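You operate a simulated robot arm through the tools that you are given. There is no shell and no other tool. Be economical: measure what you need, move in short steps, check, and stop when the job is done.

You are at the controls of a simulated robot arm. One attempt, no reset.

TASK
Move both boards from the card rack into the two empty bags, 1 and 3.
Fine: one board a bag; shut the rack bar again. Where these are worked on the way, their far stop is far enough and under half their travel is too little: rack bar.

The check looks at the end state, three seconds after you hand in, the way a careful person would. Anything else that was tipped, shoved, dropped, spilled or broken makes it a failure.

THE ROBOT
A 6-joint arm with a fingered hand, on a carriage that runs on a rail from [1, 1197] to [-1, -943] (x, y) and turns from -188 to 145 degrees about z. Base frame: it is fixed where the carriage stands at the start and does not move with it; the origin is on the floor, on the carriage's upright axis, x ahead of it, y to its left, z up; the surface under the hand at the start is at about z = 880. Lengths are in mm, angles in degrees, forces in N, time in s.
Its first joint turns from -166.0 to 166.0 degrees. Places, roughly: bag 1 [800, -300, 900]; bag 3 [900, -300, 900]; rack bar [900, -100, 1000]. Payload 4 kg.
Tool frame: the origin (TCP) lies between the finger pads and is the grasp point; the fingertips stand 26 mm ahead of it; z points along the fingers, y is the line along which they close. Largest opening 132 mm; the body of the gripper starts 73 mm behind the TCP. The gripper is a hand of 4 fingers: y runs from the thumb to the fingers, the wrist lies at [0, 0, -239] in the tool frame, and closing takes about 1.5 s.
Orientation is told as [roll, pitch, yaw] about the base's x, y, z axes, in that order, counted from this pose: with the fingers straight down and closing along the base's y, the tool's x points along the base's -x, its y along +y and its z along -z.

THE INTERFACE
- The arm moves only by the tool play_rows. Its argument "deltas" is a list of rows, each an object of numbers (a shift or turn left out is 0, a gripper value left out holds the last): "x", "y", "z": the shift along the tool's x, y, z in units of 25 mm (1.0 is 25 mm); "rx", "ry", "rz": the turn, a rotation vector about the tool's x, y, z in units of 8 degrees (1.0 is 8 degrees); "gripper": the finger opening in mm, from 0 to 132. In form: [{"x": .., "y": .., "z": .., "rx": .., "ry": .., "rz": .., "gripper": ..}, ...]. A call has 1 to 8 rows; each row shifts and turns the commanded pose from where the row before left it, along the tool's axes as they then stand. A call with a number of a shift or a turn outside -1 to 1 is refused whole. A row lasts 0.2 s, in which the tool goes at most 50 mm and 8.6 degrees; a call with a longer step from one row to the next is refused whole, and so is a gripper value outside its range. A pose out of reach is approached as far as the arm can. The call stops where the force on the tool passes 40 N (or 10 N more than at its start, if that is more) or the arm is blocked; 0.2 s more then pass. Each finger travels about 45 mm/s and halts on what it meets, pressing with about 23 N; the grip force reading is that of the motor and also rises with nothing between the fingers. The clock runs only during rows and for 0.2 s after the last one: add rows that do not move to give the fingers time. It gives the time, the measured TCP pose, the force on the tool (base axes), the opening and the grip force at its end, in the units of the frame above (readings bear some noise), with the torque about the TCP (base axes, N m) and any sound that the robot's microphone picked up.
- Cameras (640 x 400 px; columns grow to the right, rows downward): "scene" is now at [268.7, 138.2, 1463.5]; the picture's right is [-0.54, -0.84, 0.00], its down [-0.32, 0.21, -0.93] and it looks along [0.78, -0.50, -0.38] (base axes); focal length 270 px, centre (320, 200). "wrist" rides on the gripper at [68, 2, -97] in the tool frame; the picture's right is [-0.03, 1.00, 0.00], its down [-0.82, -0.02, -0.58] and it looks along [-0.58, -0.01, 0.82] (tool axes); focal length 270 px, centre (320, 200). There is no depth. A picture from a camera that has moved, and an enlarged one, comes with that camera's place and axes in the base frame and with its lens.
- camera(camera): a new picture of that camera. No time passes.
- slide_trunk(by): slides the trunk up (or, below 0, down) by that many mm; the arm and the scene camera ride with it, the base frame stays. It gives what a move gives, with no picture.
- base_move(legs): drives the robot by 1 to 6 legs, each [ahead, left, turn to the left] in mm, mm and degrees, along the robot's own axes; the way and the turn of a leg run together, so that a leg with both is an arc; at most 1500 mm and 180 degrees a leg. The arm and the cameras ride along, it lands a little off, and it stops where it bumps. It keeps to its track: a leg is cut to what the track allows. It gives what a move gives.
- preshape(shape): the hand has 4 fingers and takes this shape, open, in about a second: jaw (thumb against the fingers, like two jaws); tri (thumb and two fingers); tip (a fingertip pinch); poke (one finger out to press); point (the index stretched); flat (the hand flat); cup (the hand cupped); fist (a fist). The gripper value then closes the fingers along that shape, each until it touches; the sizes above hold for jaw. It gives what a move gives, with no picture.
- head_to(pan, tilt): turns the head with the scene camera to pan (to the left, within 143 degrees either way) and tilt (down, from -29 to 69), counted from straight ahead of the robot. It gives what a move gives.
- inspect(camera, box): a new picture of the part [left, top, right, bottom] of that camera's present view, enlarged. No time passes.
- job_done(): hands the job in; it is judged then, once.

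Work in short steps. Places have to be worked out from the pictures, the camera data and where the tool is seen: move nearer, look again, correct. Check each grasp and each placing, and mend what went wrong. You have 120 turns and 82 pictures in all, those below and enlarged ones among them. Open the gripper and draw the arm clear of the work before you hand the job in, unless the task says otherwise; then end with one line.

The tools are called after "Request:" as name(argument=value, ...) on one line, values as JSON. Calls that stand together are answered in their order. play_rows: Moves the arm, as the interface text tells. Its arguments: {"type":"object","properties":{"deltas":{"type":"array"}},"required":["deltas"]} The other tools are called the same way: slide_trunk (by) slides the trunk up or down; preshape (shape) gives the hand a shape; base_move (legs) drives the base; head_to (pan, tilt) turns the head that bears the scene camera; camera (camera) takes a picture; inspect (camera, box) takes an enlarged picture of a part of a camera's view; job_done () hands the job in.

At the start:

```text
t: 0.0
ee_pos: [696.9, -275.6, 1284.1]
orientation: [0.0, 0.0, 0.0]
contact_force: [0.0, -0.4, 0.1]
wrist_torque: [0.0, 0.02, 0.01]
gripper_width: 131.9
grasp_force: 0.0
shape: jaw
trunk travel left (down, up): [-450.0, 178.0]
robot x, y, heading: [2.6, -2.6, 0.2]
head pan, tilt: [-32.9, 22.3]
```

scene: 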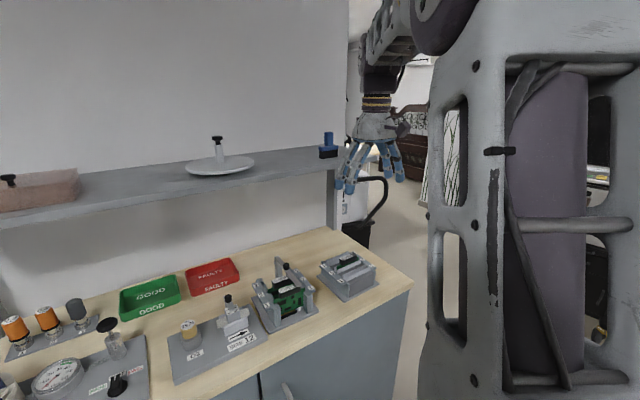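
wrist: 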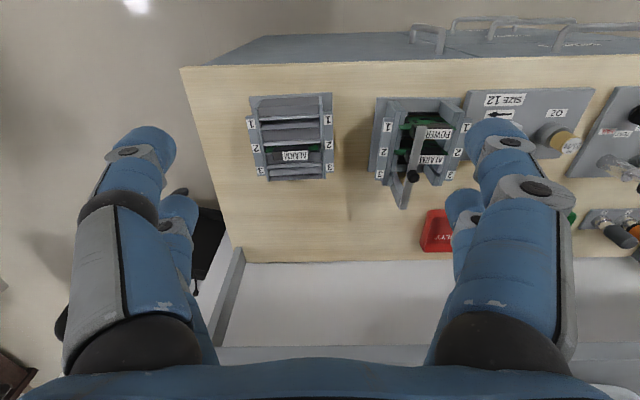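

The wrist view shows the bag rack (slots 1-3) on the left and the card rack with its bar on the right. I'll enlarge both for detail.

Request:
inspect(camera="wrist", box=[230, 80, 350, 200])

Request:
inspect(camera="wrist", box=[355, 80, 485, 220])

Request:
inspect(camera="scene", box=[230, 235, 390, 335])

```text
3.33 times, centred on (290, 140) of wrist
camera zoom: at [628.6, -273.6, 1381.3], right [0.03, 1.0, 0.0], down [0.82, -0.02, 0.58], along [0.58, -0.01, -0.82], focal length 901 px, centre (420, 400)
```

zoom: 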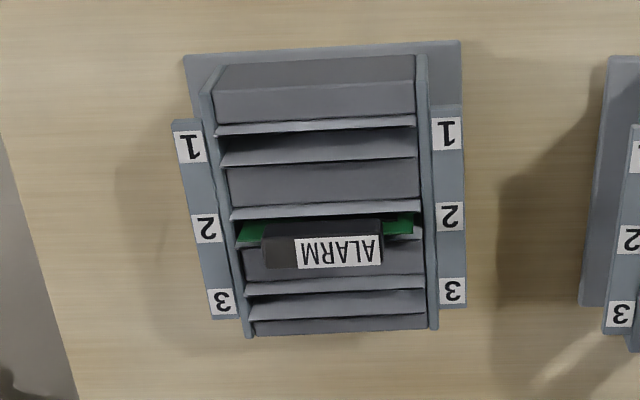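

```text
2.86 times, centred on (420, 150) of wrist
camera zoom: at [628.6, -273.6, 1381.3], right [0.03, 1.0, 0.0], down [0.82, -0.02, 0.58], along [0.58, -0.01, -0.82], focal length 772 px, centre (34, 343)
```

zoom: 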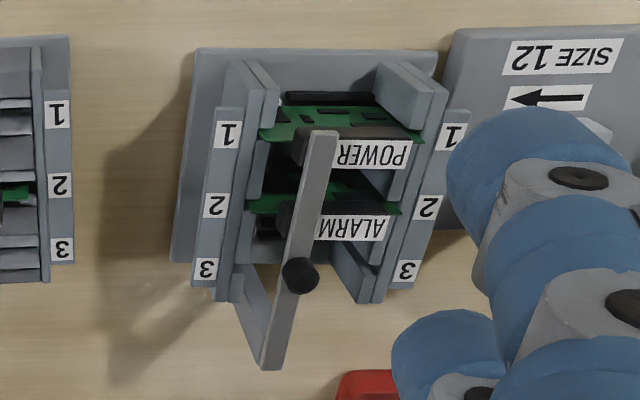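

```text
4.00 times, centred on (310, 285) of scene
camera zoom: at [268.7, 138.2, 1463.5], right [-0.54, -0.84, 0.0], down [-0.32, 0.21, -0.93], along [0.78, -0.5, -0.38], focal length 1082 px, centre (360, -140)
```

zoom: 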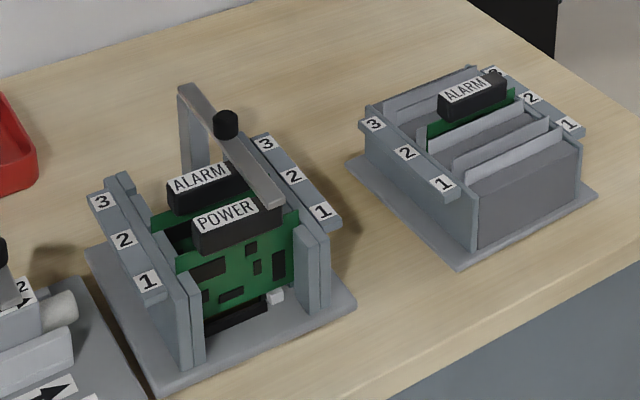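

The bar runs along x from about 776 to 930 at y≈-127, z≈985, with its knob at about [857, -126, 1000] over both boards. I'll move closer over the card rack to see the hinge.

Request:
play_rows(deltas=[{"x": -0.1, "y": 1, "z": 0.87}, {"x": -0.1, "y": 1, "z": 0.87}, {"x": -0.1, "y": 1, "z": 0.87}, {"x": -0.1, "y": 1, "z": 0.87}, {"x": -0.1, "y": 1, "z": 0.87}, {"x": -0.1, "y": 0.8, "z": 0.87}])

Request:
camera(camera="wrist")

Request:
inspect(camera="scene", box=[200, 150, 420, 330])

```text
t: 1.4
ee_pos: [713.0, -131.5, 1153.0]
orientation: [0.0, 0.0, 0.1]
contact_force: [-0.5, 0.0, -0.2]
wrist_torque: [0.0, 0.02, -0.04]
gripper_width: 131.5
grasp_force: 0.0
shape: jaw
trunk travel left (down, up): [-450.0, 178.0]
robot x, y, heading: [0.2, 0.7, -0.1]
head pan, tilt: [-32.9, 22.3]
```

```text
76 pictures are left
camera wrist: at [645.3, -129.5, 1250.9], right [0.03, 1.0, 0.0], down [0.82, -0.02, 0.58], along [0.58, -0.02, -0.82], focal length 270 px, centre (320, 200)
```

wrist: 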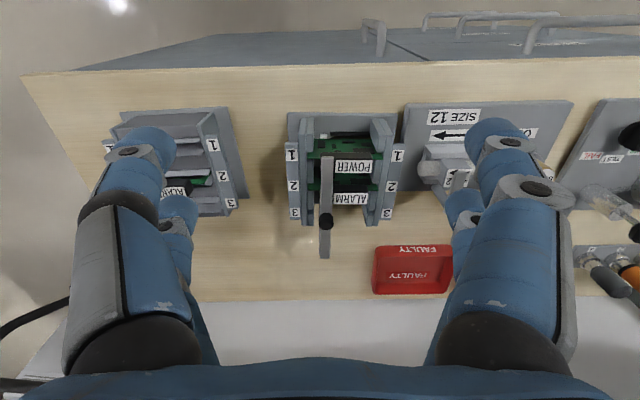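

```text
2.22 times, centred on (310, 240) of scene
camera zoom: at [268.5, 138.1, 1463.5], right [-0.54, -0.84, 0.0], down [-0.32, 0.21, -0.93], along [0.78, -0.5, -0.38], focal length 601 px, centre (342, 111)
```

zoom: 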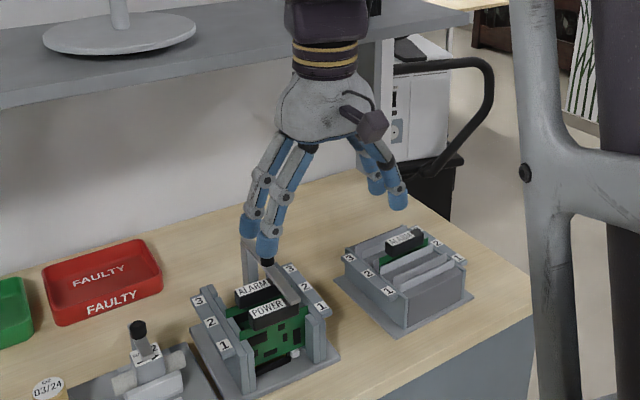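

I'll enlarge the rack in this wrist view to read the bar's hinge.

Request:
inspect(camera="wrist", box=[270, 100, 430, 270])

Request:
inspect(camera="wrist", box=[90, 90, 260, 230])

```text
2.35 times, centred on (350, 185) of wrist
camera zoom: at [645.3, -129.5, 1250.9], right [0.03, 1.0, 0.0], down [0.82, -0.02, 0.58], along [0.58, -0.02, -0.82], focal length 636 px, centre (249, 235)
```

zoom: 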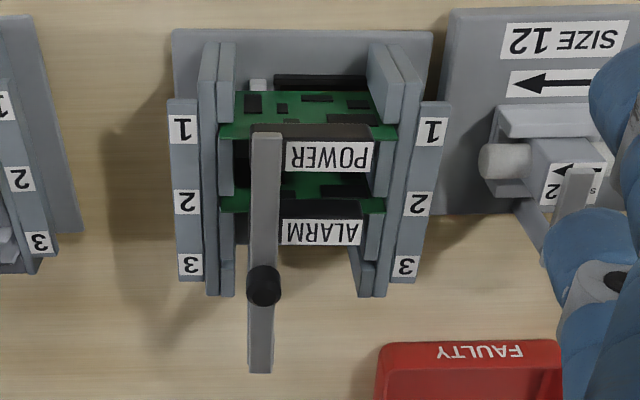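

```text
2.86 times, centred on (175, 160) of wrist
camera zoom: at [645.3, -129.5, 1250.9], right [0.03, 1.0, 0.0], down [0.82, -0.02, 0.58], along [0.58, -0.02, -0.82], focal length 772 px, centre (734, 314)
```

zoom: 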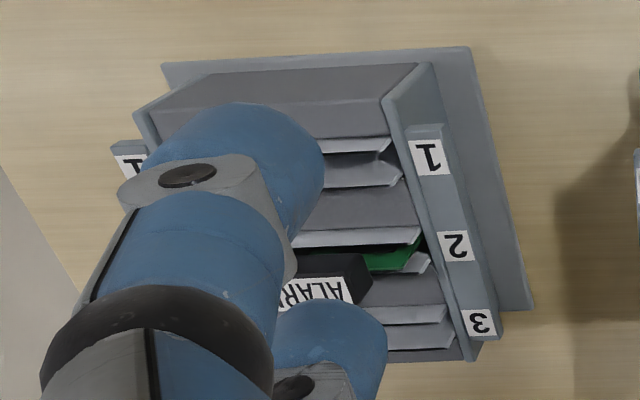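

Bar looks like an L from a rear post; the swing direction is unclear. I'll close the jaw in free air to see where the fingertips meet before gripping the knob.

Request:
play_rows(deltas=[{"gripper": 0}, {}, {}, {}, {}, {}, {}, {}])

Request:
camera(camera="wrist")

Request:
inspect(camera="scene", box=[260, 130, 380, 250])

```text
t: 3.2
ee_pos: [713.3, -130.9, 1153.5]
orientation: [0.0, 0.1, 0.0]
contact_force: [-0.1, 0.5, 0.7]
wrist_torque: [-0.02, 0.04, 0.0]
gripper_width: 0.1
grasp_force: 11.4
shape: jaw
trunk travel left (down, up): [-450.0, 178.0]
robot x, y, heading: [2.6, -0.4, 0.1]
head pan, tilt: [-32.9, 22.3]
```

```text
72 pictures are left
camera wrist: at [645.4, -129.7, 1250.9], right [0.03, 1.0, 0.0], down [0.82, -0.02, 0.58], along [0.58, -0.01, -0.82], focal length 270 px, centre (320, 200)
```

wrist: 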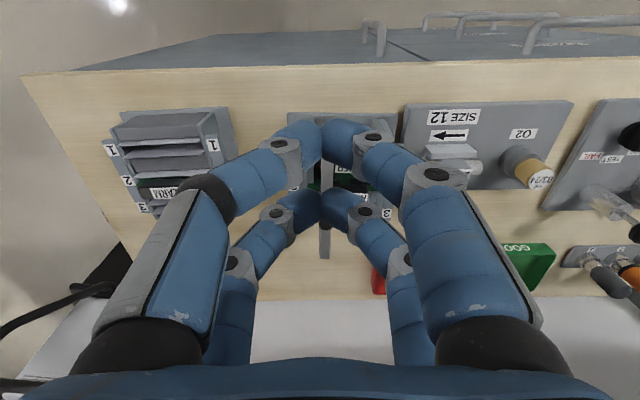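

```text
3.33 times, centred on (320, 190) of scene
camera zoom: at [268.7, 138.2, 1463.5], right [-0.54, -0.84, 0.0], down [-0.32, 0.21, -0.93], along [0.78, -0.5, -0.38], focal length 902 px, centre (320, 233)
```

zoom: 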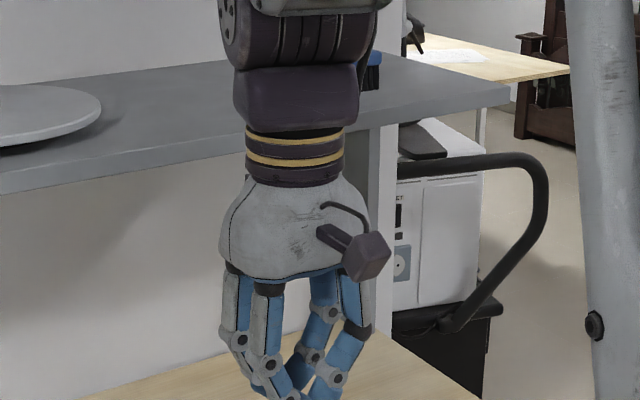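

The jaw is two finger pairs about 40 mm apart in tool x. I'll try the "tip" shape to see if it gives a single pinch for the knob.

Request:
preshape(shape="tip")

Request:
play_rows(deltas=[{"gripper": 0}, {}, {}, {}, {}, {}, {}, {}])

Request:
camera(camera="wrist")

Request:
inspect(camera="scene", box=[240, 130, 400, 270])

```text
t: 4.1
ee_pos: [713.8, -129.6, 1153.1]
orientation: [-0.1, 0.0, 0.0]
contact_force: [-0.7, -0.3, 0.6]
wrist_torque: [0.0, 0.02, 0.0]
gripper_width: 132.0
grasp_force: 0.1
shape: tip
trunk travel left (down, up): [-450.0, 178.0]
robot x, y, heading: [1.3, -3.1, -0.1]
head pan, tilt: [-32.9, 22.3]
```

```text
t: 5.9
ee_pos: [713.0, -130.6, 1153.1]
orientation: [0.0, 0.1, 0.0]
contact_force: [0.3, 0.4, -0.1]
wrist_torque: [0.01, -0.02, 0.04]
gripper_width: 0.1
grasp_force: 12.0
shape: tip
trunk travel left (down, up): [-450.0, 178.0]
robot x, y, heading: [-1.3, 1.8, 0.0]
head pan, tilt: [-32.9, 22.3]
```

```text
70 pictures are left
camera wrist: at [645.4, -129.7, 1250.9], right [0.03, 1.0, 0.0], down [0.82, -0.02, 0.58], along [0.58, -0.01, -0.82], focal length 270 px, centre (320, 200)
```

wrist: 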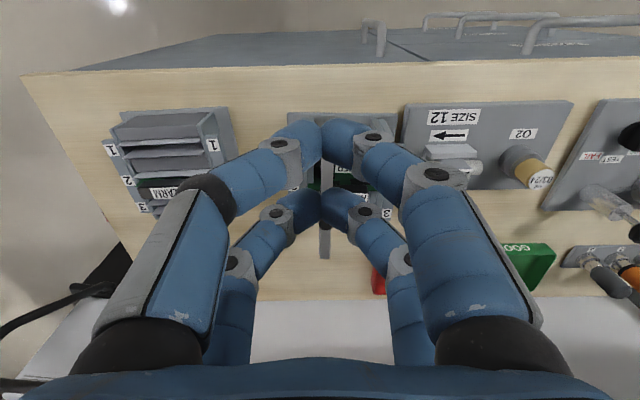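

```text
2.86 times, centred on (320, 200) of scene
camera zoom: at [268.7, 138.2, 1463.5], right [-0.54, -0.84, 0.0], down [-0.32, 0.21, -0.93], along [0.78, -0.5, -0.38], focal length 773 px, centre (320, 200)
```

zoom: 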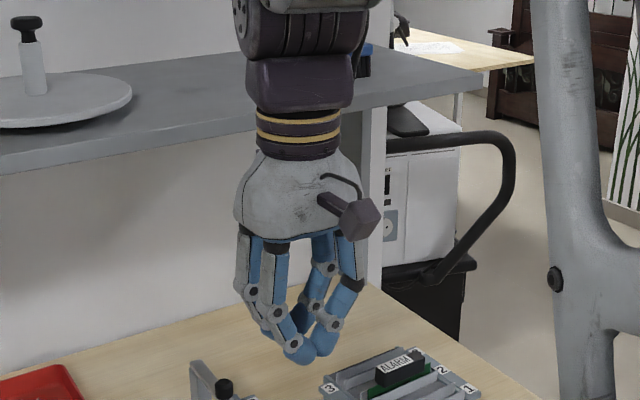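

Tip is the same as jaw. I'll return to jaw with a 50 mm opening, and go above the knob so that the near finger pair (20 mm toward the robot) is over it.

Request:
preshape(shape="jaw")

Request:
play_rows(deltas=[{"gripper": 50}, {}, {"x": -1, "y": 0.1}, {"x": -1}, {"x": -1}, {"x": -1, "z": 1}, {"x": -1, "z": 1}, {"x": -1, "z": 1}])

Request:
play_rows(deltas=[{"x": -0.56, "z": 0.7}, {}])

Request:
camera(camera="wrist")

Request:
inspect(camera="scene", box=[230, 220, 350, 320])

```text
t: 6.8
ee_pos: [712.6, -131.7, 1152.9]
orientation: [-0.1, -0.1, -0.1]
contact_force: [0.0, 0.2, -0.9]
wrist_torque: [0.03, 0.02, -0.03]
gripper_width: 132.0
grasp_force: 0.1
shape: jaw
trunk travel left (down, up): [-450.0, 178.0]
robot x, y, heading: [0.1, 0.3, 0.2]
head pan, tilt: [-32.9, 22.3]
```

```text
t: 8.6
ee_pos: [863.3, -127.8, 1078.6]
orientation: [0.0, -0.1, 0.0]
contact_force: [-0.1, -0.8, 0.4]
wrist_torque: [-0.01, 0.0, -0.02]
gripper_width: 50.5
grasp_force: 0.1
shape: jaw
trunk travel left (down, up): [-450.0, 178.0]
robot x, y, heading: [1.7, 3.5, 0.0]
head pan, tilt: [-32.9, 22.3]
```

```text
t: 9.2
ee_pos: [872.8, -128.5, 1067.6]
orientation: [-0.1, -0.5, -0.1]
contact_force: [0.8, 0.0, 0.0]
wrist_torque: [0.01, 0.03, 0.0]
gripper_width: 50.3
grasp_force: 0.0
shape: jaw
trunk travel left (down, up): [-450.0, 178.0]
robot x, y, heading: [-1.9, 1.5, -0.0]
head pan, tilt: [-32.9, 22.3]
```

```text
68 pictures are left
camera wrist: at [804.2, -126.8, 1163.7], right [0.03, 1.0, 0.0], down [0.81, -0.02, 0.58], along [0.58, -0.02, -0.81], focal length 270 px, centre (320, 200)
```

wrist: 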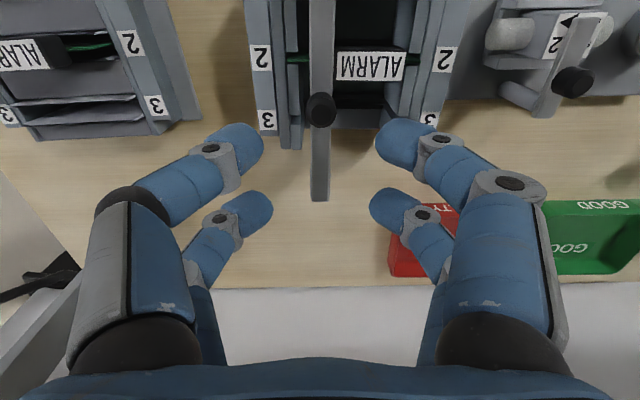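

```text
4.00 times, centred on (290, 270) of scene
camera zoom: at [262.3, 138.7, 1465.2], right [-0.54, -0.84, 0.0], down [-0.31, 0.21, -0.93], along [0.78, -0.5, -0.38], focal length 1082 px, centre (440, -80)
```

zoom: 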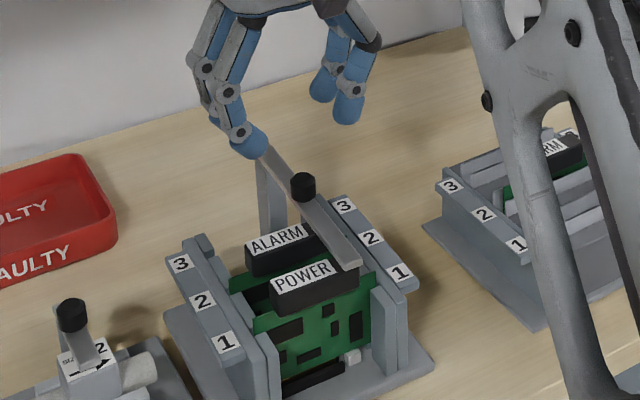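

Knob centre is about [855, -128]; the near pair is over it within a few mm. Descending straight until the tips are beside the knob.

Request:
play_rows(deltas=[{"z": 0.7}, {"z": 0.7}, {"z": 0.5}, {}])

Request:
camera(camera="wrist")

Request:
inspect(camera="scene", box=[230, 220, 350, 320])

```text
t: 10.2
ee_pos: [873.4, -128.2, 1018.9]
orientation: [-0.1, -0.5, 0.0]
contact_force: [0.0, 1.0, -0.5]
wrist_torque: [-0.01, -0.01, 0.04]
gripper_width: 50.4
grasp_force: 0.1
shape: jaw
trunk travel left (down, up): [-450.0, 178.0]
robot x, y, heading: [2.3, 1.5, 0.1]
head pan, tilt: [-32.9, 22.3]
```

```text
66 pictures are left
camera wrist: at [804.3, -127.0, 1115.1], right [0.03, 1.0, 0.0], down [0.81, -0.02, 0.58], along [0.58, -0.02, -0.81], focal length 270 px, centre (320, 200)
```

wrist: 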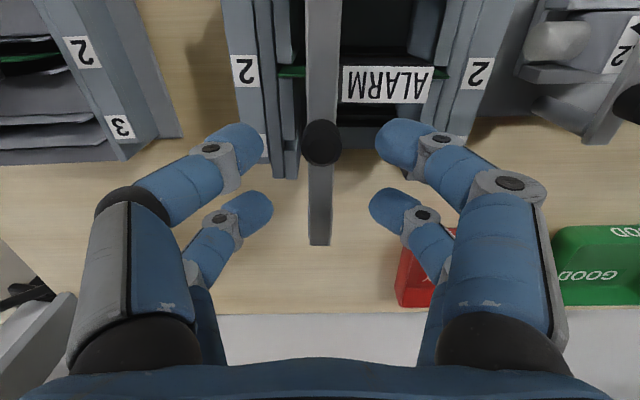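

```text
4.00 times, centred on (290, 270) of scene
camera zoom: at [263.4, 138.6, 1464.5], right [-0.54, -0.84, 0.0], down [-0.31, 0.21, -0.93], along [0.78, -0.5, -0.38], focal length 1082 px, centre (440, -80)
```

zoom: 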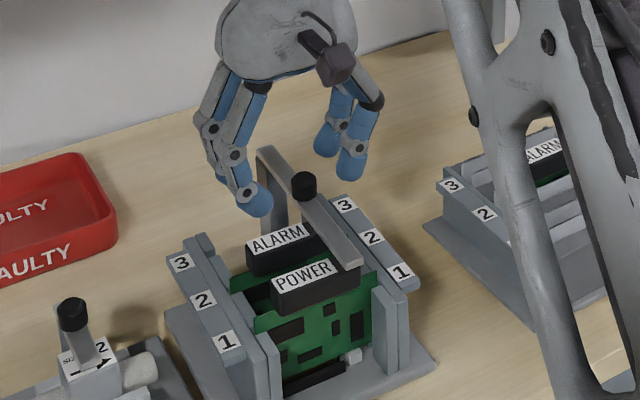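

The near pair is level with the knob (rows 142/143). I'll lower 5 mm more and close on it.

Request:
play_rows(deltas=[{"z": 0.2}, {"gripper": 5}, {}, {}, {}, {}])

Request:
camera(camera="wrist")

Request:
inspect(camera="scene", box=[250, 220, 350, 300])

```text
t: 11.6
ee_pos: [871.9, -128.5, 1013.7]
orientation: [-0.1, -0.5, 0.1]
contact_force: [2.0, -2.9, 17.8]
wrist_torque: [-0.08, -0.52, -0.1]
gripper_width: 10.5
grasp_force: 23.0
shape: jaw
trunk travel left (down, up): [-450.0, 178.0]
robot x, y, heading: [2.6, 2.2, -0.0]
head pan, tilt: [-32.9, 22.3]
```

```text
64 pictures are left
camera wrist: at [804.3, -127.1, 1109.9], right [0.03, 1.0, 0.0], down [0.81, -0.02, 0.58], along [0.58, -0.02, -0.81], focal length 270 px, centre (320, 200)
```

wrist: 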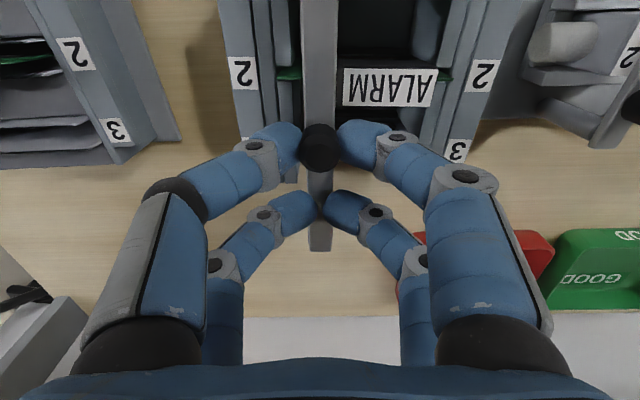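

```text
5.00 times, centred on (300, 260) of scene
camera zoom: at [263.4, 138.3, 1464.6], right [-0.54, -0.84, 0.0], down [-0.31, 0.21, -0.93], along [0.78, -0.5, -0.38], focal length 1353 px, centre (420, -100)
```

zoom: 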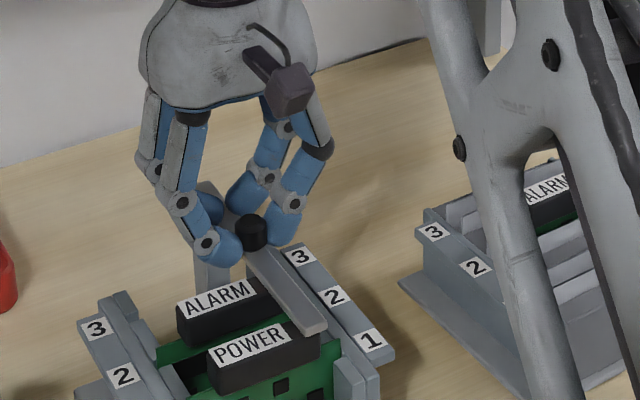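

The knob is pinched by the near pair. I'll ease up 2 mm and probe sideways 6 mm toward -y to see whether the bar swings.

Request:
play_rows(deltas=[{"z": -0.08, "gripper": 0}, {"y": -0.12}, {"y": -0.12}])

```text
t: 12.4
ee_pos: [872.5, -128.5, 1012.9]
orientation: [-0.1, -0.2, 0.3]
contact_force: [27.1, -5.6, 20.7]
wrist_torque: [-0.17, -1.27, -0.2]
gripper_width: 10.7
grasp_force: 22.9
shape: jaw
trunk travel left (down, up): [-450.0, 178.0]
robot x, y, heading: [-2.0, -1.3, 0.1]
head pan, tilt: [-32.9, 22.3]
```

The y barely changed with only -5.6 N but x force rose; ambiguous. I'll probe the opposite way to compare.

Request:
play_rows(deltas=[{"y": 0.12}, {"y": 0.12}, {}])

Request:
play_rows(deltas=[{"y": 0.12}, {"y": 0.12}, {}])

```text
t: 13.2
ee_pos: [872.5, -128.1, 1013.9]
orientation: [0.0, -0.4, -0.1]
contact_force: [24.4, -2.8, 17.2]
wrist_torque: [-0.06, -1.07, -0.13]
gripper_width: 10.7
grasp_force: 23.2
shape: jaw
trunk travel left (down, up): [-450.0, 178.0]
robot x, y, heading: [-0.0, -0.0, 0.2]
head pan, tilt: [-32.9, 22.3]
```

```text
t: 14.0
ee_pos: [872.6, -128.7, 1013.1]
orientation: [0.1, -0.2, -0.4]
contact_force: [25.1, -4.0, 15.3]
wrist_torque: [-0.15, -1.09, -0.17]
gripper_width: 10.7
grasp_force: 23.4
shape: jaw
trunk travel left (down, up): [-450.0, 178.0]
robot x, y, heading: [1.2, 1.2, -0.2]
head pan, tilt: [-32.9, 22.3]
```

Sideways it is rigid both ways, so it doesn't swing horizontally. I'll re-centre in y and probe upward by 8 mm (flip-up hinge).

Request:
play_rows(deltas=[{"y": -0.24}, {"z": -0.16}, {"z": -0.16}, {}])

Request:
inspect(camera="scene", box=[250, 220, 350, 300])

```text
t: 14.6
ee_pos: [870.9, -128.8, 1013.8]
orientation: [-0.1, -0.1, -0.1]
contact_force: [9.1, -2.5, 17.4]
wrist_torque: [-0.09, -0.85, -0.1]
gripper_width: 10.3
grasp_force: 23.1
shape: jaw
trunk travel left (down, up): [-450.0, 178.0]
robot x, y, heading: [-1.3, 0.3, 0.0]
head pan, tilt: [-32.9, 22.3]
stopped in row 3: the force on the tool passed its limit at 42 N (the readings are from after the stop); the commanded pose is now the measured one
```

```text
5.00 times, centred on (300, 260) of scene
camera zoom: at [265.8, 138.5, 1463.9], right [-0.54, -0.84, 0.0], down [-0.32, 0.21, -0.93], along [0.78, -0.5, -0.38], focal length 1353 px, centre (420, -100)
```

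zoom: 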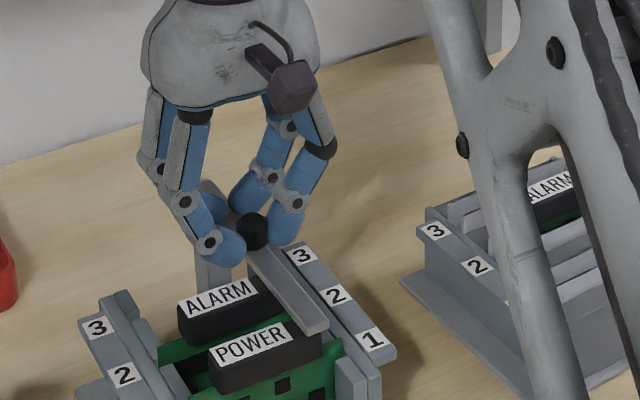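

Upward is blocked too. The y probes gave little force, so I'll push y further (15 mm) and watch the force grow.

Request:
play_rows(deltas=[{"y": -0.25}, {"y": -0.25}, {"y": -0.25}, {}])

Request:
camera(camera="wrist")

```text
t: 15.6
ee_pos: [871.2, -144.3, 1014.8]
orientation: [-0.1, 0.2, 0.1]
contact_force: [-12.7, 18.7, 15.5]
wrist_torque: [0.85, -0.34, 1.03]
gripper_width: 9.8
grasp_force: 22.6
shape: jaw
trunk travel left (down, up): [-450.0, 178.0]
robot x, y, heading: [-0.6, 1.6, 0.0]
head pan, tilt: [-32.9, 22.3]
```

```text
61 pictures are left
camera wrist: at [802.6, -143.1, 1112.4], right [0.02, 1.0, 0.0], down [0.82, -0.02, 0.57], along [0.57, -0.01, -0.82], focal length 270 px, centre (320, 200)
```

wrist: 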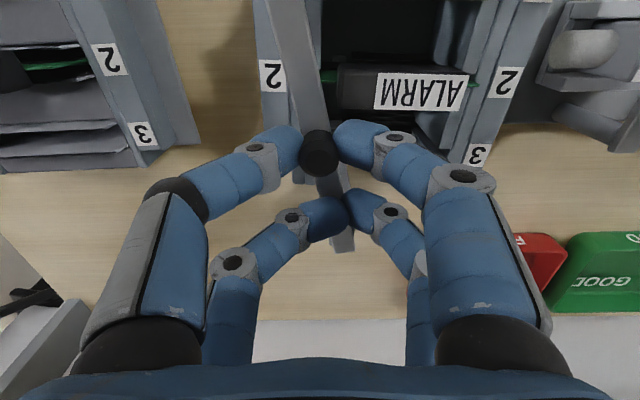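

The bar does swing: its front goes toward -y about the rear post (~[930, -128]), about 12° so far. I'll follow the arc, yawing the hand with the bar.

Request:
play_rows(deltas=[{"x": -0.08, "rz": -0.85}, {"x": -0.08, "y": -0.06, "rz": -0.85}, {"x": -0.04, "y": -0.12, "rz": -0.8}, {}])

```text
t: 16.6
ee_pos: [868.8, -143.8, 1015.1]
orientation: [0.1, 0.3, 20.2]
contact_force: [7.1, 0.7, 0.1]
wrist_torque: [0.06, -0.28, -0.07]
gripper_width: 8.7
grasp_force: 23.3
shape: jaw
trunk travel left (down, up): [-450.0, 178.0]
robot x, y, heading: [2.8, -0.2, -0.0]
head pan, tilt: [-32.9, 22.3]
```

Yaw is 20° and forces are low. Continuing along the arc in 7.6° steps.

Request:
play_rows(deltas=[{"x": -0.02, "y": -0.36, "rz": -0.95}, {"x": -0.02, "y": -0.36, "rz": -0.95}, {"x": -0.02, "y": -0.36, "rz": -0.95}, {}])

Request:
camera(camera="wrist")

Request:
inspect(camera="scene", box=[250, 200, 390, 310])

```text
t: 17.8
ee_pos: [863.8, -142.1, 1016.2]
orientation: [1.3, 1.0, 44.4]
contact_force: [-2.2, -1.5, 0.2]
wrist_torque: [0.07, -0.05, -0.05]
gripper_width: 8.0
grasp_force: 23.1
shape: jaw
trunk travel left (down, up): [-450.0, 178.0]
robot x, y, heading: [-4.0, 3.5, 0.7]
head pan, tilt: [-32.9, 22.3]
stopped in row 4: the arm was blocked; the commanded pose is now the measured one
```

```text
60 pictures are left
camera wrist: at [817.5, -191.5, 1114.4], right [-0.68, 0.73, 0.02], down [0.62, 0.55, 0.56], along [0.4, 0.4, -0.83], focal length 270 px, centre (320, 200)
```

wrist: 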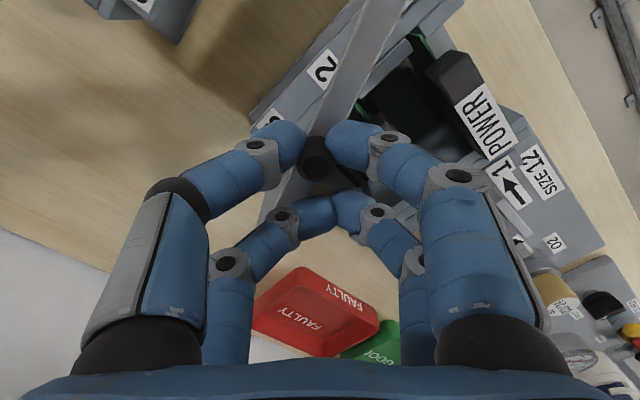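

```text
3.64 times, centred on (320, 255) of scene
camera zoom: at [249.2, 147.8, 1466.4], right [-0.53, -0.85, 0.0], down [-0.31, 0.2, -0.93], along [0.79, -0.49, -0.37], focal length 984 px, centre (320, 0)
```

zoom: 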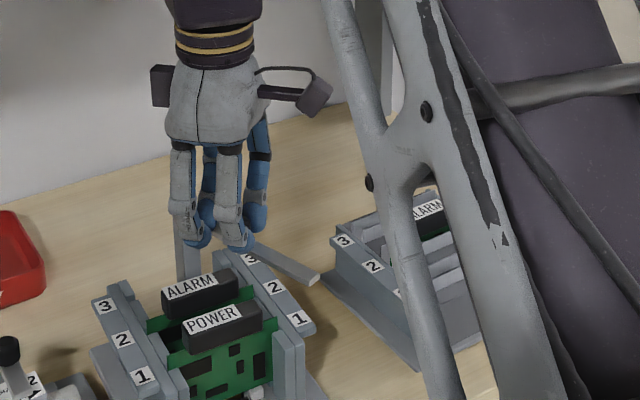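

The hand over-rotated (44°) while the bar stayed at ~20°, pointing at [784, -182]. I'll turn the hand back in line with the bar, then push tangentially and read the force.

Request:
play_rows(deltas=[{"rz": 0.9, "y": -0.1}, {"rz": 0.9, "y": -0.1}, {"rz": 0.9, "y": -0.1}, {}])

Request:
play_rows(deltas=[{"y": -0.3}, {"y": -0.3}, {}])

```text
t: 19.0
ee_pos: [860.5, -143.5, 1016.0]
orientation: [1.5, 2.1, 23.0]
contact_force: [-4.2, -0.8, 0.0]
wrist_torque: [-0.02, 0.05, 0.0]
gripper_width: 6.6
grasp_force: 22.9
shape: jaw
trunk travel left (down, up): [-450.0, 178.0]
robot x, y, heading: [-0.1, 1.9, 1.0]
head pan, tilt: [-32.9, 22.3]
stopped in row 4: the arm was blocked; the commanded pose is now the measured one
```

```text
t: 20.0
ee_pos: [857.3, -142.9, 1017.0]
orientation: [1.8, 2.9, 23.7]
contact_force: [0.9, 0.3, 0.0]
wrist_torque: [0.03, -0.01, 0.02]
gripper_width: 6.5
grasp_force: 23.6
shape: jaw
trunk travel left (down, up): [-450.0, 178.0]
robot x, y, heading: [-1.0, 5.0, 1.5]
head pan, tilt: [-32.9, 22.3]
stopped in row 3: the arm was blocked; the commanded pose is now the measured one
```

Tool forces are near zero yet the arm is blocked and the base heading drifts, so some other part of the arm is touching something. I'll look at the whole scene.

Request:
camera(camera="scene")

Request:
head_to(pan=-60, tilt=35)

Request:
camera(camera="scene")

```text
58 pictures are left
camera scene: at [245.1, 152.7, 1466.6], right [-0.52, -0.85, -0.01], down [-0.31, 0.2, -0.93], along [0.79, -0.48, -0.37], focal length 270 px, centre (320, 200)
```

scene: 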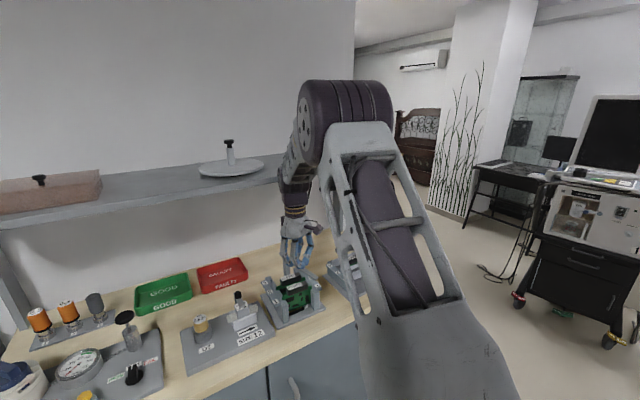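

```text
t: 20.9
ee_pos: [856.5, -143.3, 1016.3]
orientation: [1.9, 3.0, 23.8]
contact_force: [0.3, -0.4, -0.6]
wrist_torque: [0.02, 0.03, -0.03]
gripper_width: 6.5
grasp_force: 23.2
shape: jaw
trunk travel left (down, up): [-450.0, 178.0]
robot x, y, heading: [-0.3, 0.8, 1.5]
head pan, tilt: [-60.0, 35.0]
```

```text
57 pictures are left
camera scene: at [212.4, 125.1, 1446.4], right [-0.85, -0.52, -0.01], down [-0.29, 0.49, -0.83], along [0.44, -0.7, -0.56], focal length 270 px, centre (320, 200)
```

scene: 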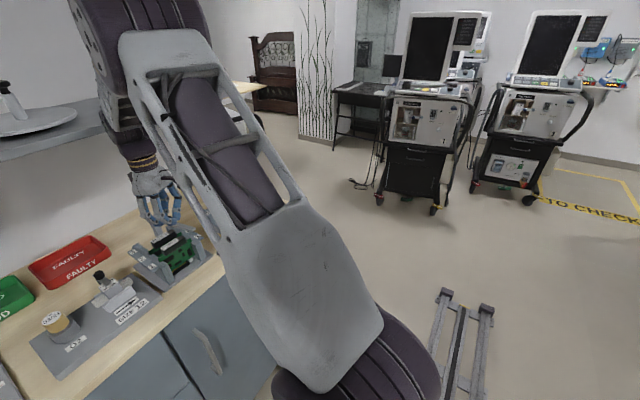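

The elbow/forearm is near the shelf end; I'll look up and toward it to find the contact.

Request:
head_to(pan=-20, tilt=8)

Request:
camera(camera="scene")

```text
t: 22.0
ee_pos: [857.1, -144.1, 1016.2]
orientation: [2.1, 3.0, 23.7]
contact_force: [-0.8, 0.6, -0.1]
wrist_torque: [-0.01, 0.01, 0.0]
gripper_width: 6.3
grasp_force: 22.9
shape: jaw
trunk travel left (down, up): [-450.0, 178.0]
robot x, y, heading: [-2.1, 4.0, 1.0]
head pan, tilt: [-20.0, 8.0]
```

```text
56 pictures are left
camera scene: at [253.9, 170.8, 1490.1], right [-0.32, -0.95, 0.0], down [-0.12, 0.04, -0.99], along [0.94, -0.32, -0.12], focal length 270 px, centre (320, 200)
```

scene: 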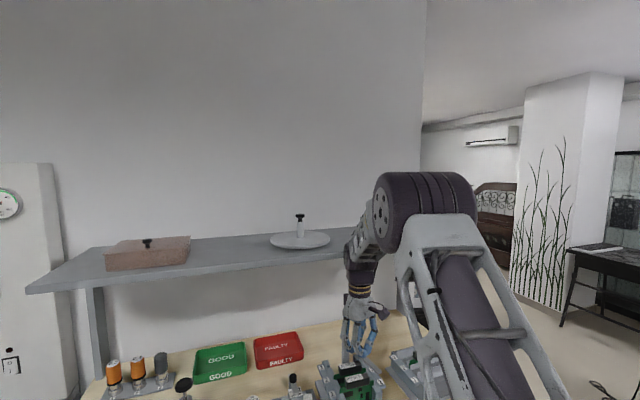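

The torso has been pushed back and yawed with no force at the tool, and that began once the TCP passed x≈870, so the wrist/forearm is probably touching the shelf front. I'll release the knob, back off and look at the shelf.

Request:
play_rows(deltas=[{"gripper": 50}, {}, {}, {"z": -1}, {"z": -1, "x": 0.5}, {"x": 1}, {"x": 1}, {"x": 1}])

Request:
head_to(pan=-25, tilt=25)

Request:
camera(camera="scene")

Request:
camera(camera="wrist")

```text
t: 23.8
ee_pos: [796.6, -185.4, 1053.8]
orientation: [2.3, 3.4, 23.6]
contact_force: [0.4, 0.3, -0.3]
wrist_torque: [-0.04, 0.05, 0.01]
gripper_width: 50.0
grasp_force: 0.1
shape: jaw
trunk travel left (down, up): [-450.0, 178.0]
robot x, y, heading: [1.9, 4.4, 1.2]
head pan, tilt: [-20.0, 8.0]
```

```text
t: 24.6
ee_pos: [795.3, -184.2, 1053.0]
orientation: [2.6, 3.5, 23.8]
contact_force: [0.6, 0.4, -0.6]
wrist_torque: [0.02, 0.0, 0.01]
gripper_width: 50.1
grasp_force: 0.0
shape: jaw
trunk travel left (down, up): [-450.0, 178.0]
robot x, y, heading: [1.0, 2.4, 1.2]
head pan, tilt: [-25.0, 25.0]
```

```text
55 pictures are left
camera scene: at [270.9, 158.3, 1459.2], right [-0.4, -0.92, 0.0], down [-0.39, 0.17, -0.91], along [0.83, -0.36, -0.42], focal length 270 px, centre (320, 200)
```

scene: 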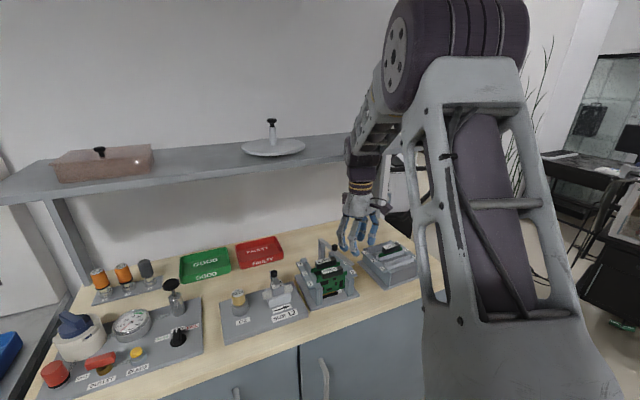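

```text
54 pictures are left
camera wrist: at [740.7, -212.4, 1154.8], right [-0.38, 0.93, 0.04], down [0.8, 0.3, 0.52], along [0.47, 0.23, -0.85], focal length 270 px, centre (320, 200)
```

wrist: 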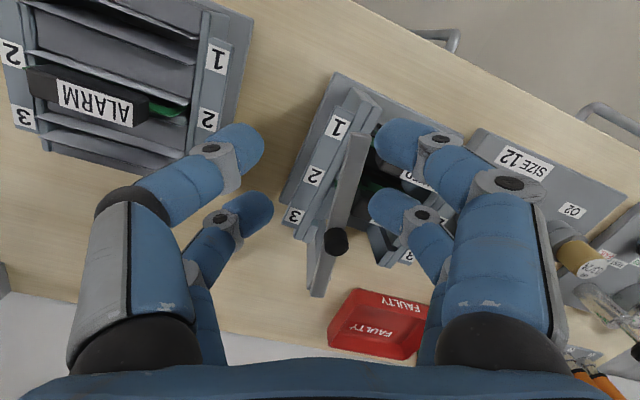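

The forearm looks well clear of the shelf, so the resistance may be the bar itself at ~20° (stop or friction) turning the base slightly. I'll enlarge the bar region.

Request:
inspect(camera="wrist", box=[260, 80, 460, 310])

Request:
inspect(camera="scene", box=[280, 220, 430, 320])

```text
1.74 times, centred on (360, 195) of wrist
camera zoom: at [740.7, -212.4, 1154.8], right [-0.38, 0.93, 0.04], down [0.8, 0.3, 0.52], along [0.47, 0.23, -0.85], focal length 470 px, centre (250, 209)
```

zoom: 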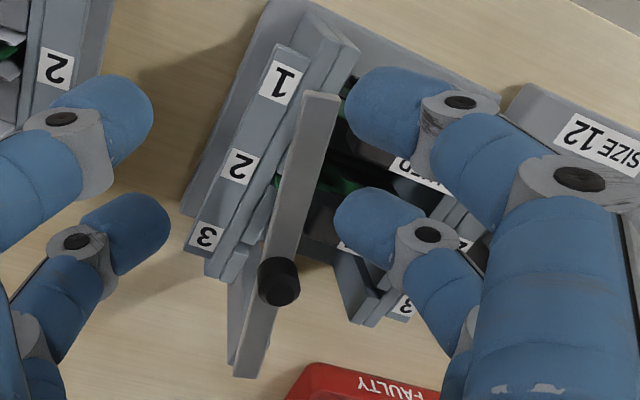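

```text
4.00 times, centred on (355, 270) of scene
camera zoom: at [270.9, 158.3, 1459.2], right [-0.4, -0.92, 0.0], down [-0.39, 0.17, -0.91], along [0.83, -0.36, -0.42], focal length 1082 px, centre (180, -80)
```

zoom: 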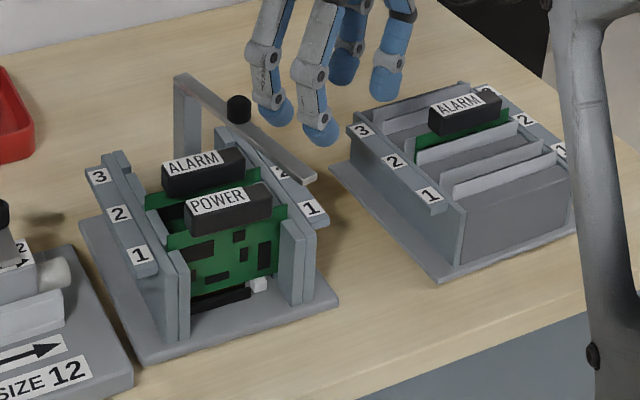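

I now judge the shelf front edge to be at about x≈890, z≈1250; the vertical wrist column hits it when the TCP passes x≈870. So I'll open the bar by pushing its knob with the far pair, keeping TCP x < 865. First I level and un-yaw the hand with the fingers closed.

Request:
play_rows(deltas=[{"rz": 0.99, "gripper": 0}, {"rz": 0.99}, {"rz": 0.99}, {"rx": 0.32, "ry": -0.44}, {}, {}])

```text
t: 26.0
ee_pos: [797.1, -186.4, 1054.3]
orientation: [-1.7, 0.8, -0.1]
contact_force: [-0.2, 0.2, -0.1]
wrist_torque: [-0.01, -0.02, -0.01]
gripper_width: 0.0
grasp_force: 23.0
shape: jaw
trunk travel left (down, up): [-450.0, 178.0]
robot x, y, heading: [0.7, -0.1, 1.0]
head pan, tilt: [-25.0, 25.0]
```

Hand nearly level. Moving to the +y side of the knob (TCP ~[827, -113]) above it, then down to knob height.

Request:
play_rows(deltas=[{"y": 1, "x": -0.4, "rx": -0.21, "ry": -0.1}, {"y": 1, "x": -0.4}, {"y": 0.95, "x": -0.4}, {"z": 0.8}, {"z": 0.75}, {}])

Request:
camera(camera="wrist")

Request:
inspect(camera="scene", box=[280, 220, 430, 320])

```text
t: 27.4
ee_pos: [831.0, -111.9, 1013.7]
orientation: [0.0, -0.1, -0.1]
contact_force: [-0.2, 0.6, 0.7]
wrist_torque: [-0.02, 0.0, 0.0]
gripper_width: 0.2
grasp_force: 22.9
shape: jaw
trunk travel left (down, up): [-450.0, 178.0]
robot x, y, heading: [-2.2, 4.7, 1.2]
head pan, tilt: [-25.0, 25.0]
```

```text
51 pictures are left
camera wrist: at [762.6, -109.8, 1112.3], right [0.03, 1.0, 0.0], down [0.82, -0.02, 0.58], along [0.58, -0.02, -0.82], focal length 270 px, centre (320, 200)
```

wrist: 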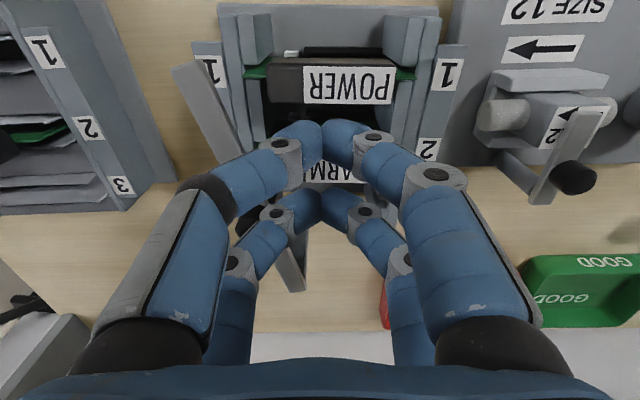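

```text
4.00 times, centred on (355, 270) of scene
camera zoom: at [270.8, 158.3, 1459.1], right [-0.4, -0.92, 0.0], down [-0.39, 0.17, -0.91], along [0.83, -0.36, -0.42], focal length 1082 px, centre (180, -80)
```

zoom: 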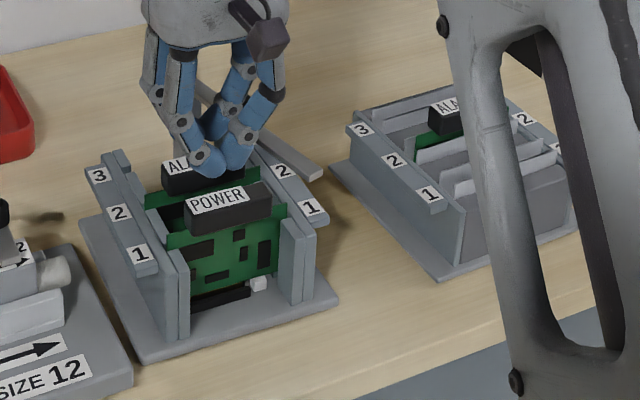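

The bar is at ~13.5°. Now I push in -y against the knob toward ~25-40° in steps.

Request:
play_rows(deltas=[{"y": -0.4}, {"y": -0.4}, {"y": -0.4, "x": -0.1}, {}])

Request:
play_rows(deltas=[{"y": -0.4, "x": -0.1}, {"y": -0.4, "x": -0.15}, {}])

Request:
camera(camera="wrist")

```text
t: 28.4
ee_pos: [831.5, -140.4, 1015.4]
orientation: [0.0, 0.0, -0.1]
contact_force: [-0.8, 0.1, -0.5]
wrist_torque: [0.0, -0.01, -0.03]
gripper_width: 0.0
grasp_force: 23.3
shape: jaw
trunk travel left (down, up): [-450.0, 178.0]
robot x, y, heading: [-2.2, 2.9, 1.5]
head pan, tilt: [-25.0, 25.0]
```

```text
t: 29.2
ee_pos: [838.4, -160.6, 1015.0]
orientation: [-0.1, -0.1, -0.1]
contact_force: [0.7, 0.1, -0.4]
wrist_torque: [-0.02, 0.01, 0.0]
gripper_width: 0.1
grasp_force: 23.2
shape: jaw
trunk travel left (down, up): [-450.0, 178.0]
robot x, y, heading: [-0.5, 1.5, 1.3]
head pan, tilt: [-25.0, 25.0]
```

```text
49 pictures are left
camera wrist: at [769.6, -159.4, 1113.1], right [0.03, 1.0, 0.0], down [0.81, -0.02, 0.58], along [0.58, -0.02, -0.82], focal length 270 px, centre (320, 200)
```

wrist: 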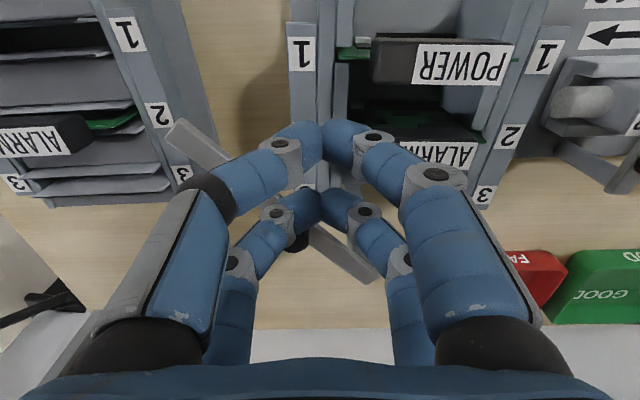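

The bar is at ~41° with no resistance. Continuing the arc to ~65°.

Request:
play_rows(deltas=[{"y": -0.36, "x": -0.28}, {"y": -0.36, "x": -0.28}, {"y": -0.3, "x": -0.33}, {}])

Request:
camera(camera="wrist")

```text
t: 30.2
ee_pos: [860.3, -186.7, 1013.8]
orientation: [0.0, -0.1, -0.1]
contact_force: [0.3, 0.1, -0.2]
wrist_torque: [-0.01, 0.02, 0.0]
gripper_width: 0.0
grasp_force: 22.9
shape: jaw
trunk travel left (down, up): [-450.0, 178.0]
robot x, y, heading: [-1.5, 6.3, 1.5]
head pan, tilt: [-25.0, 25.0]
```

```text
48 pictures are left
camera wrist: at [792.0, -184.8, 1111.3], right [0.03, 1.0, 0.0], down [0.82, -0.02, 0.58], along [0.58, -0.02, -0.82], focal length 270 px, centre (320, 200)
```

wrist: 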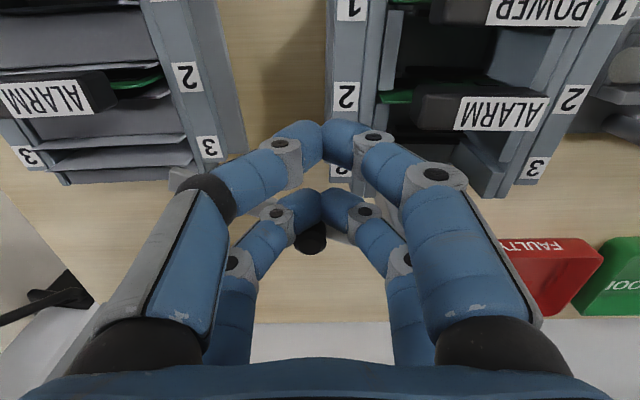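

The bar is at ~63°, but its tip would then sit near the bag 3 insertion path. I'll pitch the hand back 16° (wrist away from the shelf) and push it further toward its far stop.

Request:
play_rows(deltas=[{"ry": -1, "z": -0.1}, {"ry": -1, "z": -0.1}, {}])

Request:
play_rows(deltas=[{"x": -0.35, "y": -0.15, "z": 0.1}, {"x": -0.35, "y": -0.1, "z": 0.1}, {"x": -0.35, "y": -0.05, "z": 0.1}, {}])

Request:
camera(camera="wrist")

```text
t: 31.0
ee_pos: [860.0, -185.2, 1019.9]
orientation: [-0.1, -16.1, -0.1]
contact_force: [0.5, -0.3, 0.2]
wrist_torque: [-0.02, 0.03, -0.02]
gripper_width: 0.2
grasp_force: 22.6
shape: jaw
trunk travel left (down, up): [-450.0, 178.0]
robot x, y, heading: [-1.3, 3.9, 1.5]
head pan, tilt: [-25.0, 25.0]
```

```text
t: 32.0
ee_pos: [885.3, -192.7, 1019.9]
orientation: [-0.1, -16.0, 0.0]
contact_force: [-11.6, 1.6, -1.5]
wrist_torque: [0.04, 0.24, 0.04]
gripper_width: 0.2
grasp_force: 23.1
shape: jaw
trunk travel left (down, up): [-450.0, 178.0]
robot x, y, heading: [-3.0, 2.5, 1.2]
head pan, tilt: [-25.0, 25.0]
```

```text
47 pictures are left
camera wrist: at [793.5, -191.9, 1094.2], right [0.03, 1.0, 0.01], down [0.63, -0.02, 0.78], along [0.78, -0.02, -0.63], focal length 270 px, centre (320, 200)
```

wrist: 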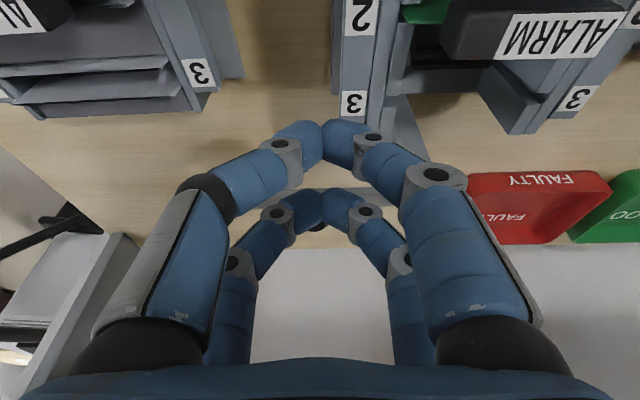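

There is 11.6 N resistance in x: likely the far stop near 90°. I'll back away, rise and check from above.

Request:
play_rows(deltas=[{"x": 1}, {"x": 0.8, "z": -1}, {"z": -1, "ry": 1}, {"z": -1, "ry": 1}, {"z": -1, "x": 1, "y": 0.5}, {"z": -1, "x": 1, "y": 0.5}, {}])

Request:
camera(camera="wrist")

```text
t: 33.6
ee_pos: [777.6, -168.9, 1132.0]
orientation: [0.0, -0.1, -0.1]
contact_force: [0.9, 0.2, 0.4]
wrist_torque: [-0.03, 0.02, 0.01]
gripper_width: 0.0
grasp_force: 22.7
shape: jaw
trunk travel left (down, up): [-450.0, 178.0]
robot x, y, heading: [-0.0, 2.5, 1.4]
head pan, tilt: [-25.0, 25.0]
```

```text
46 pictures are left
camera wrist: at [710.4, -168.4, 1229.4], right [0.03, 1.0, 0.0], down [0.82, -0.02, 0.58], along [0.58, -0.02, -0.82], focal length 270 px, centre (320, 200)
```

wrist: 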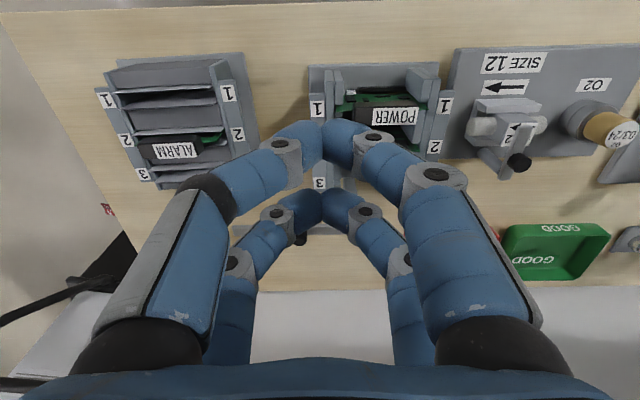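

The bar stands open at ~85-90°. Now I'll turn the hand to yaw 90 (closing along x) and open to 60, then hover over the POWER board at about [794, -103].

Request:
play_rows(deltas=[{"rz": -0.94, "gripper": 60}, {"rz": -0.94}, {"rz": -0.94}, {"rz": -0.94}, {"rz": -0.94}, {"rz": -0.94}, {"rz": -0.94}, {"rz": -0.94}])

Request:
play_rows(deltas=[{"rz": -0.94}, {"rz": -0.94}, {"rz": -0.94}, {"rz": -0.91}, {"x": -0.9, "y": -0.22}, {"x": -0.9, "y": -0.22}, {"x": -0.84, "y": -0.2}, {}])

Request:
camera(camera="wrist")

```text
t: 35.4
ee_pos: [778.5, -169.5, 1131.3]
orientation: [-0.1, 0.1, 60.1]
contact_force: [-0.4, -0.5, -0.7]
wrist_torque: [0.0, -0.01, 0.03]
gripper_width: 59.5
grasp_force: 0.0
shape: jaw
trunk travel left (down, up): [-450.0, 178.0]
robot x, y, heading: [5.4, 5.6, 1.4]
head pan, tilt: [-25.0, 25.0]
```

```text
t: 37.2
ee_pos: [820.1, -7.4, 1112.4]
orientation: [-0.5, 4.3, 78.5]
contact_force: [0.0, 0.6, 0.6]
wrist_torque: [0.0, 0.0, 0.01]
gripper_width: 59.7
grasp_force: 0.0
shape: jaw
out of reach, approached as far as the arm can: row 1, 2, 3, 4
trunk travel left (down, up): [-450.0, 178.0]
robot x, y, heading: [-0.6, 1.5, 1.0]
head pan, tilt: [-25.0, 25.0]
```

```text
45 pictures are left
camera wrist: at [805.3, -68.4, 1216.0], right [-0.97, 0.22, -0.01], down [0.19, 0.84, 0.52], along [0.12, 0.5, -0.86], focal length 270 px, centre (320, 200)
```

wrist: 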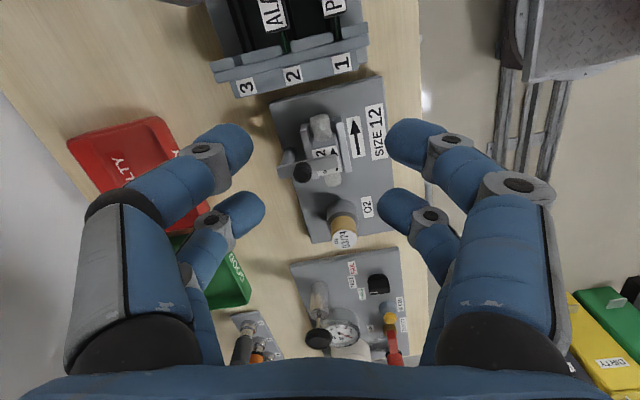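

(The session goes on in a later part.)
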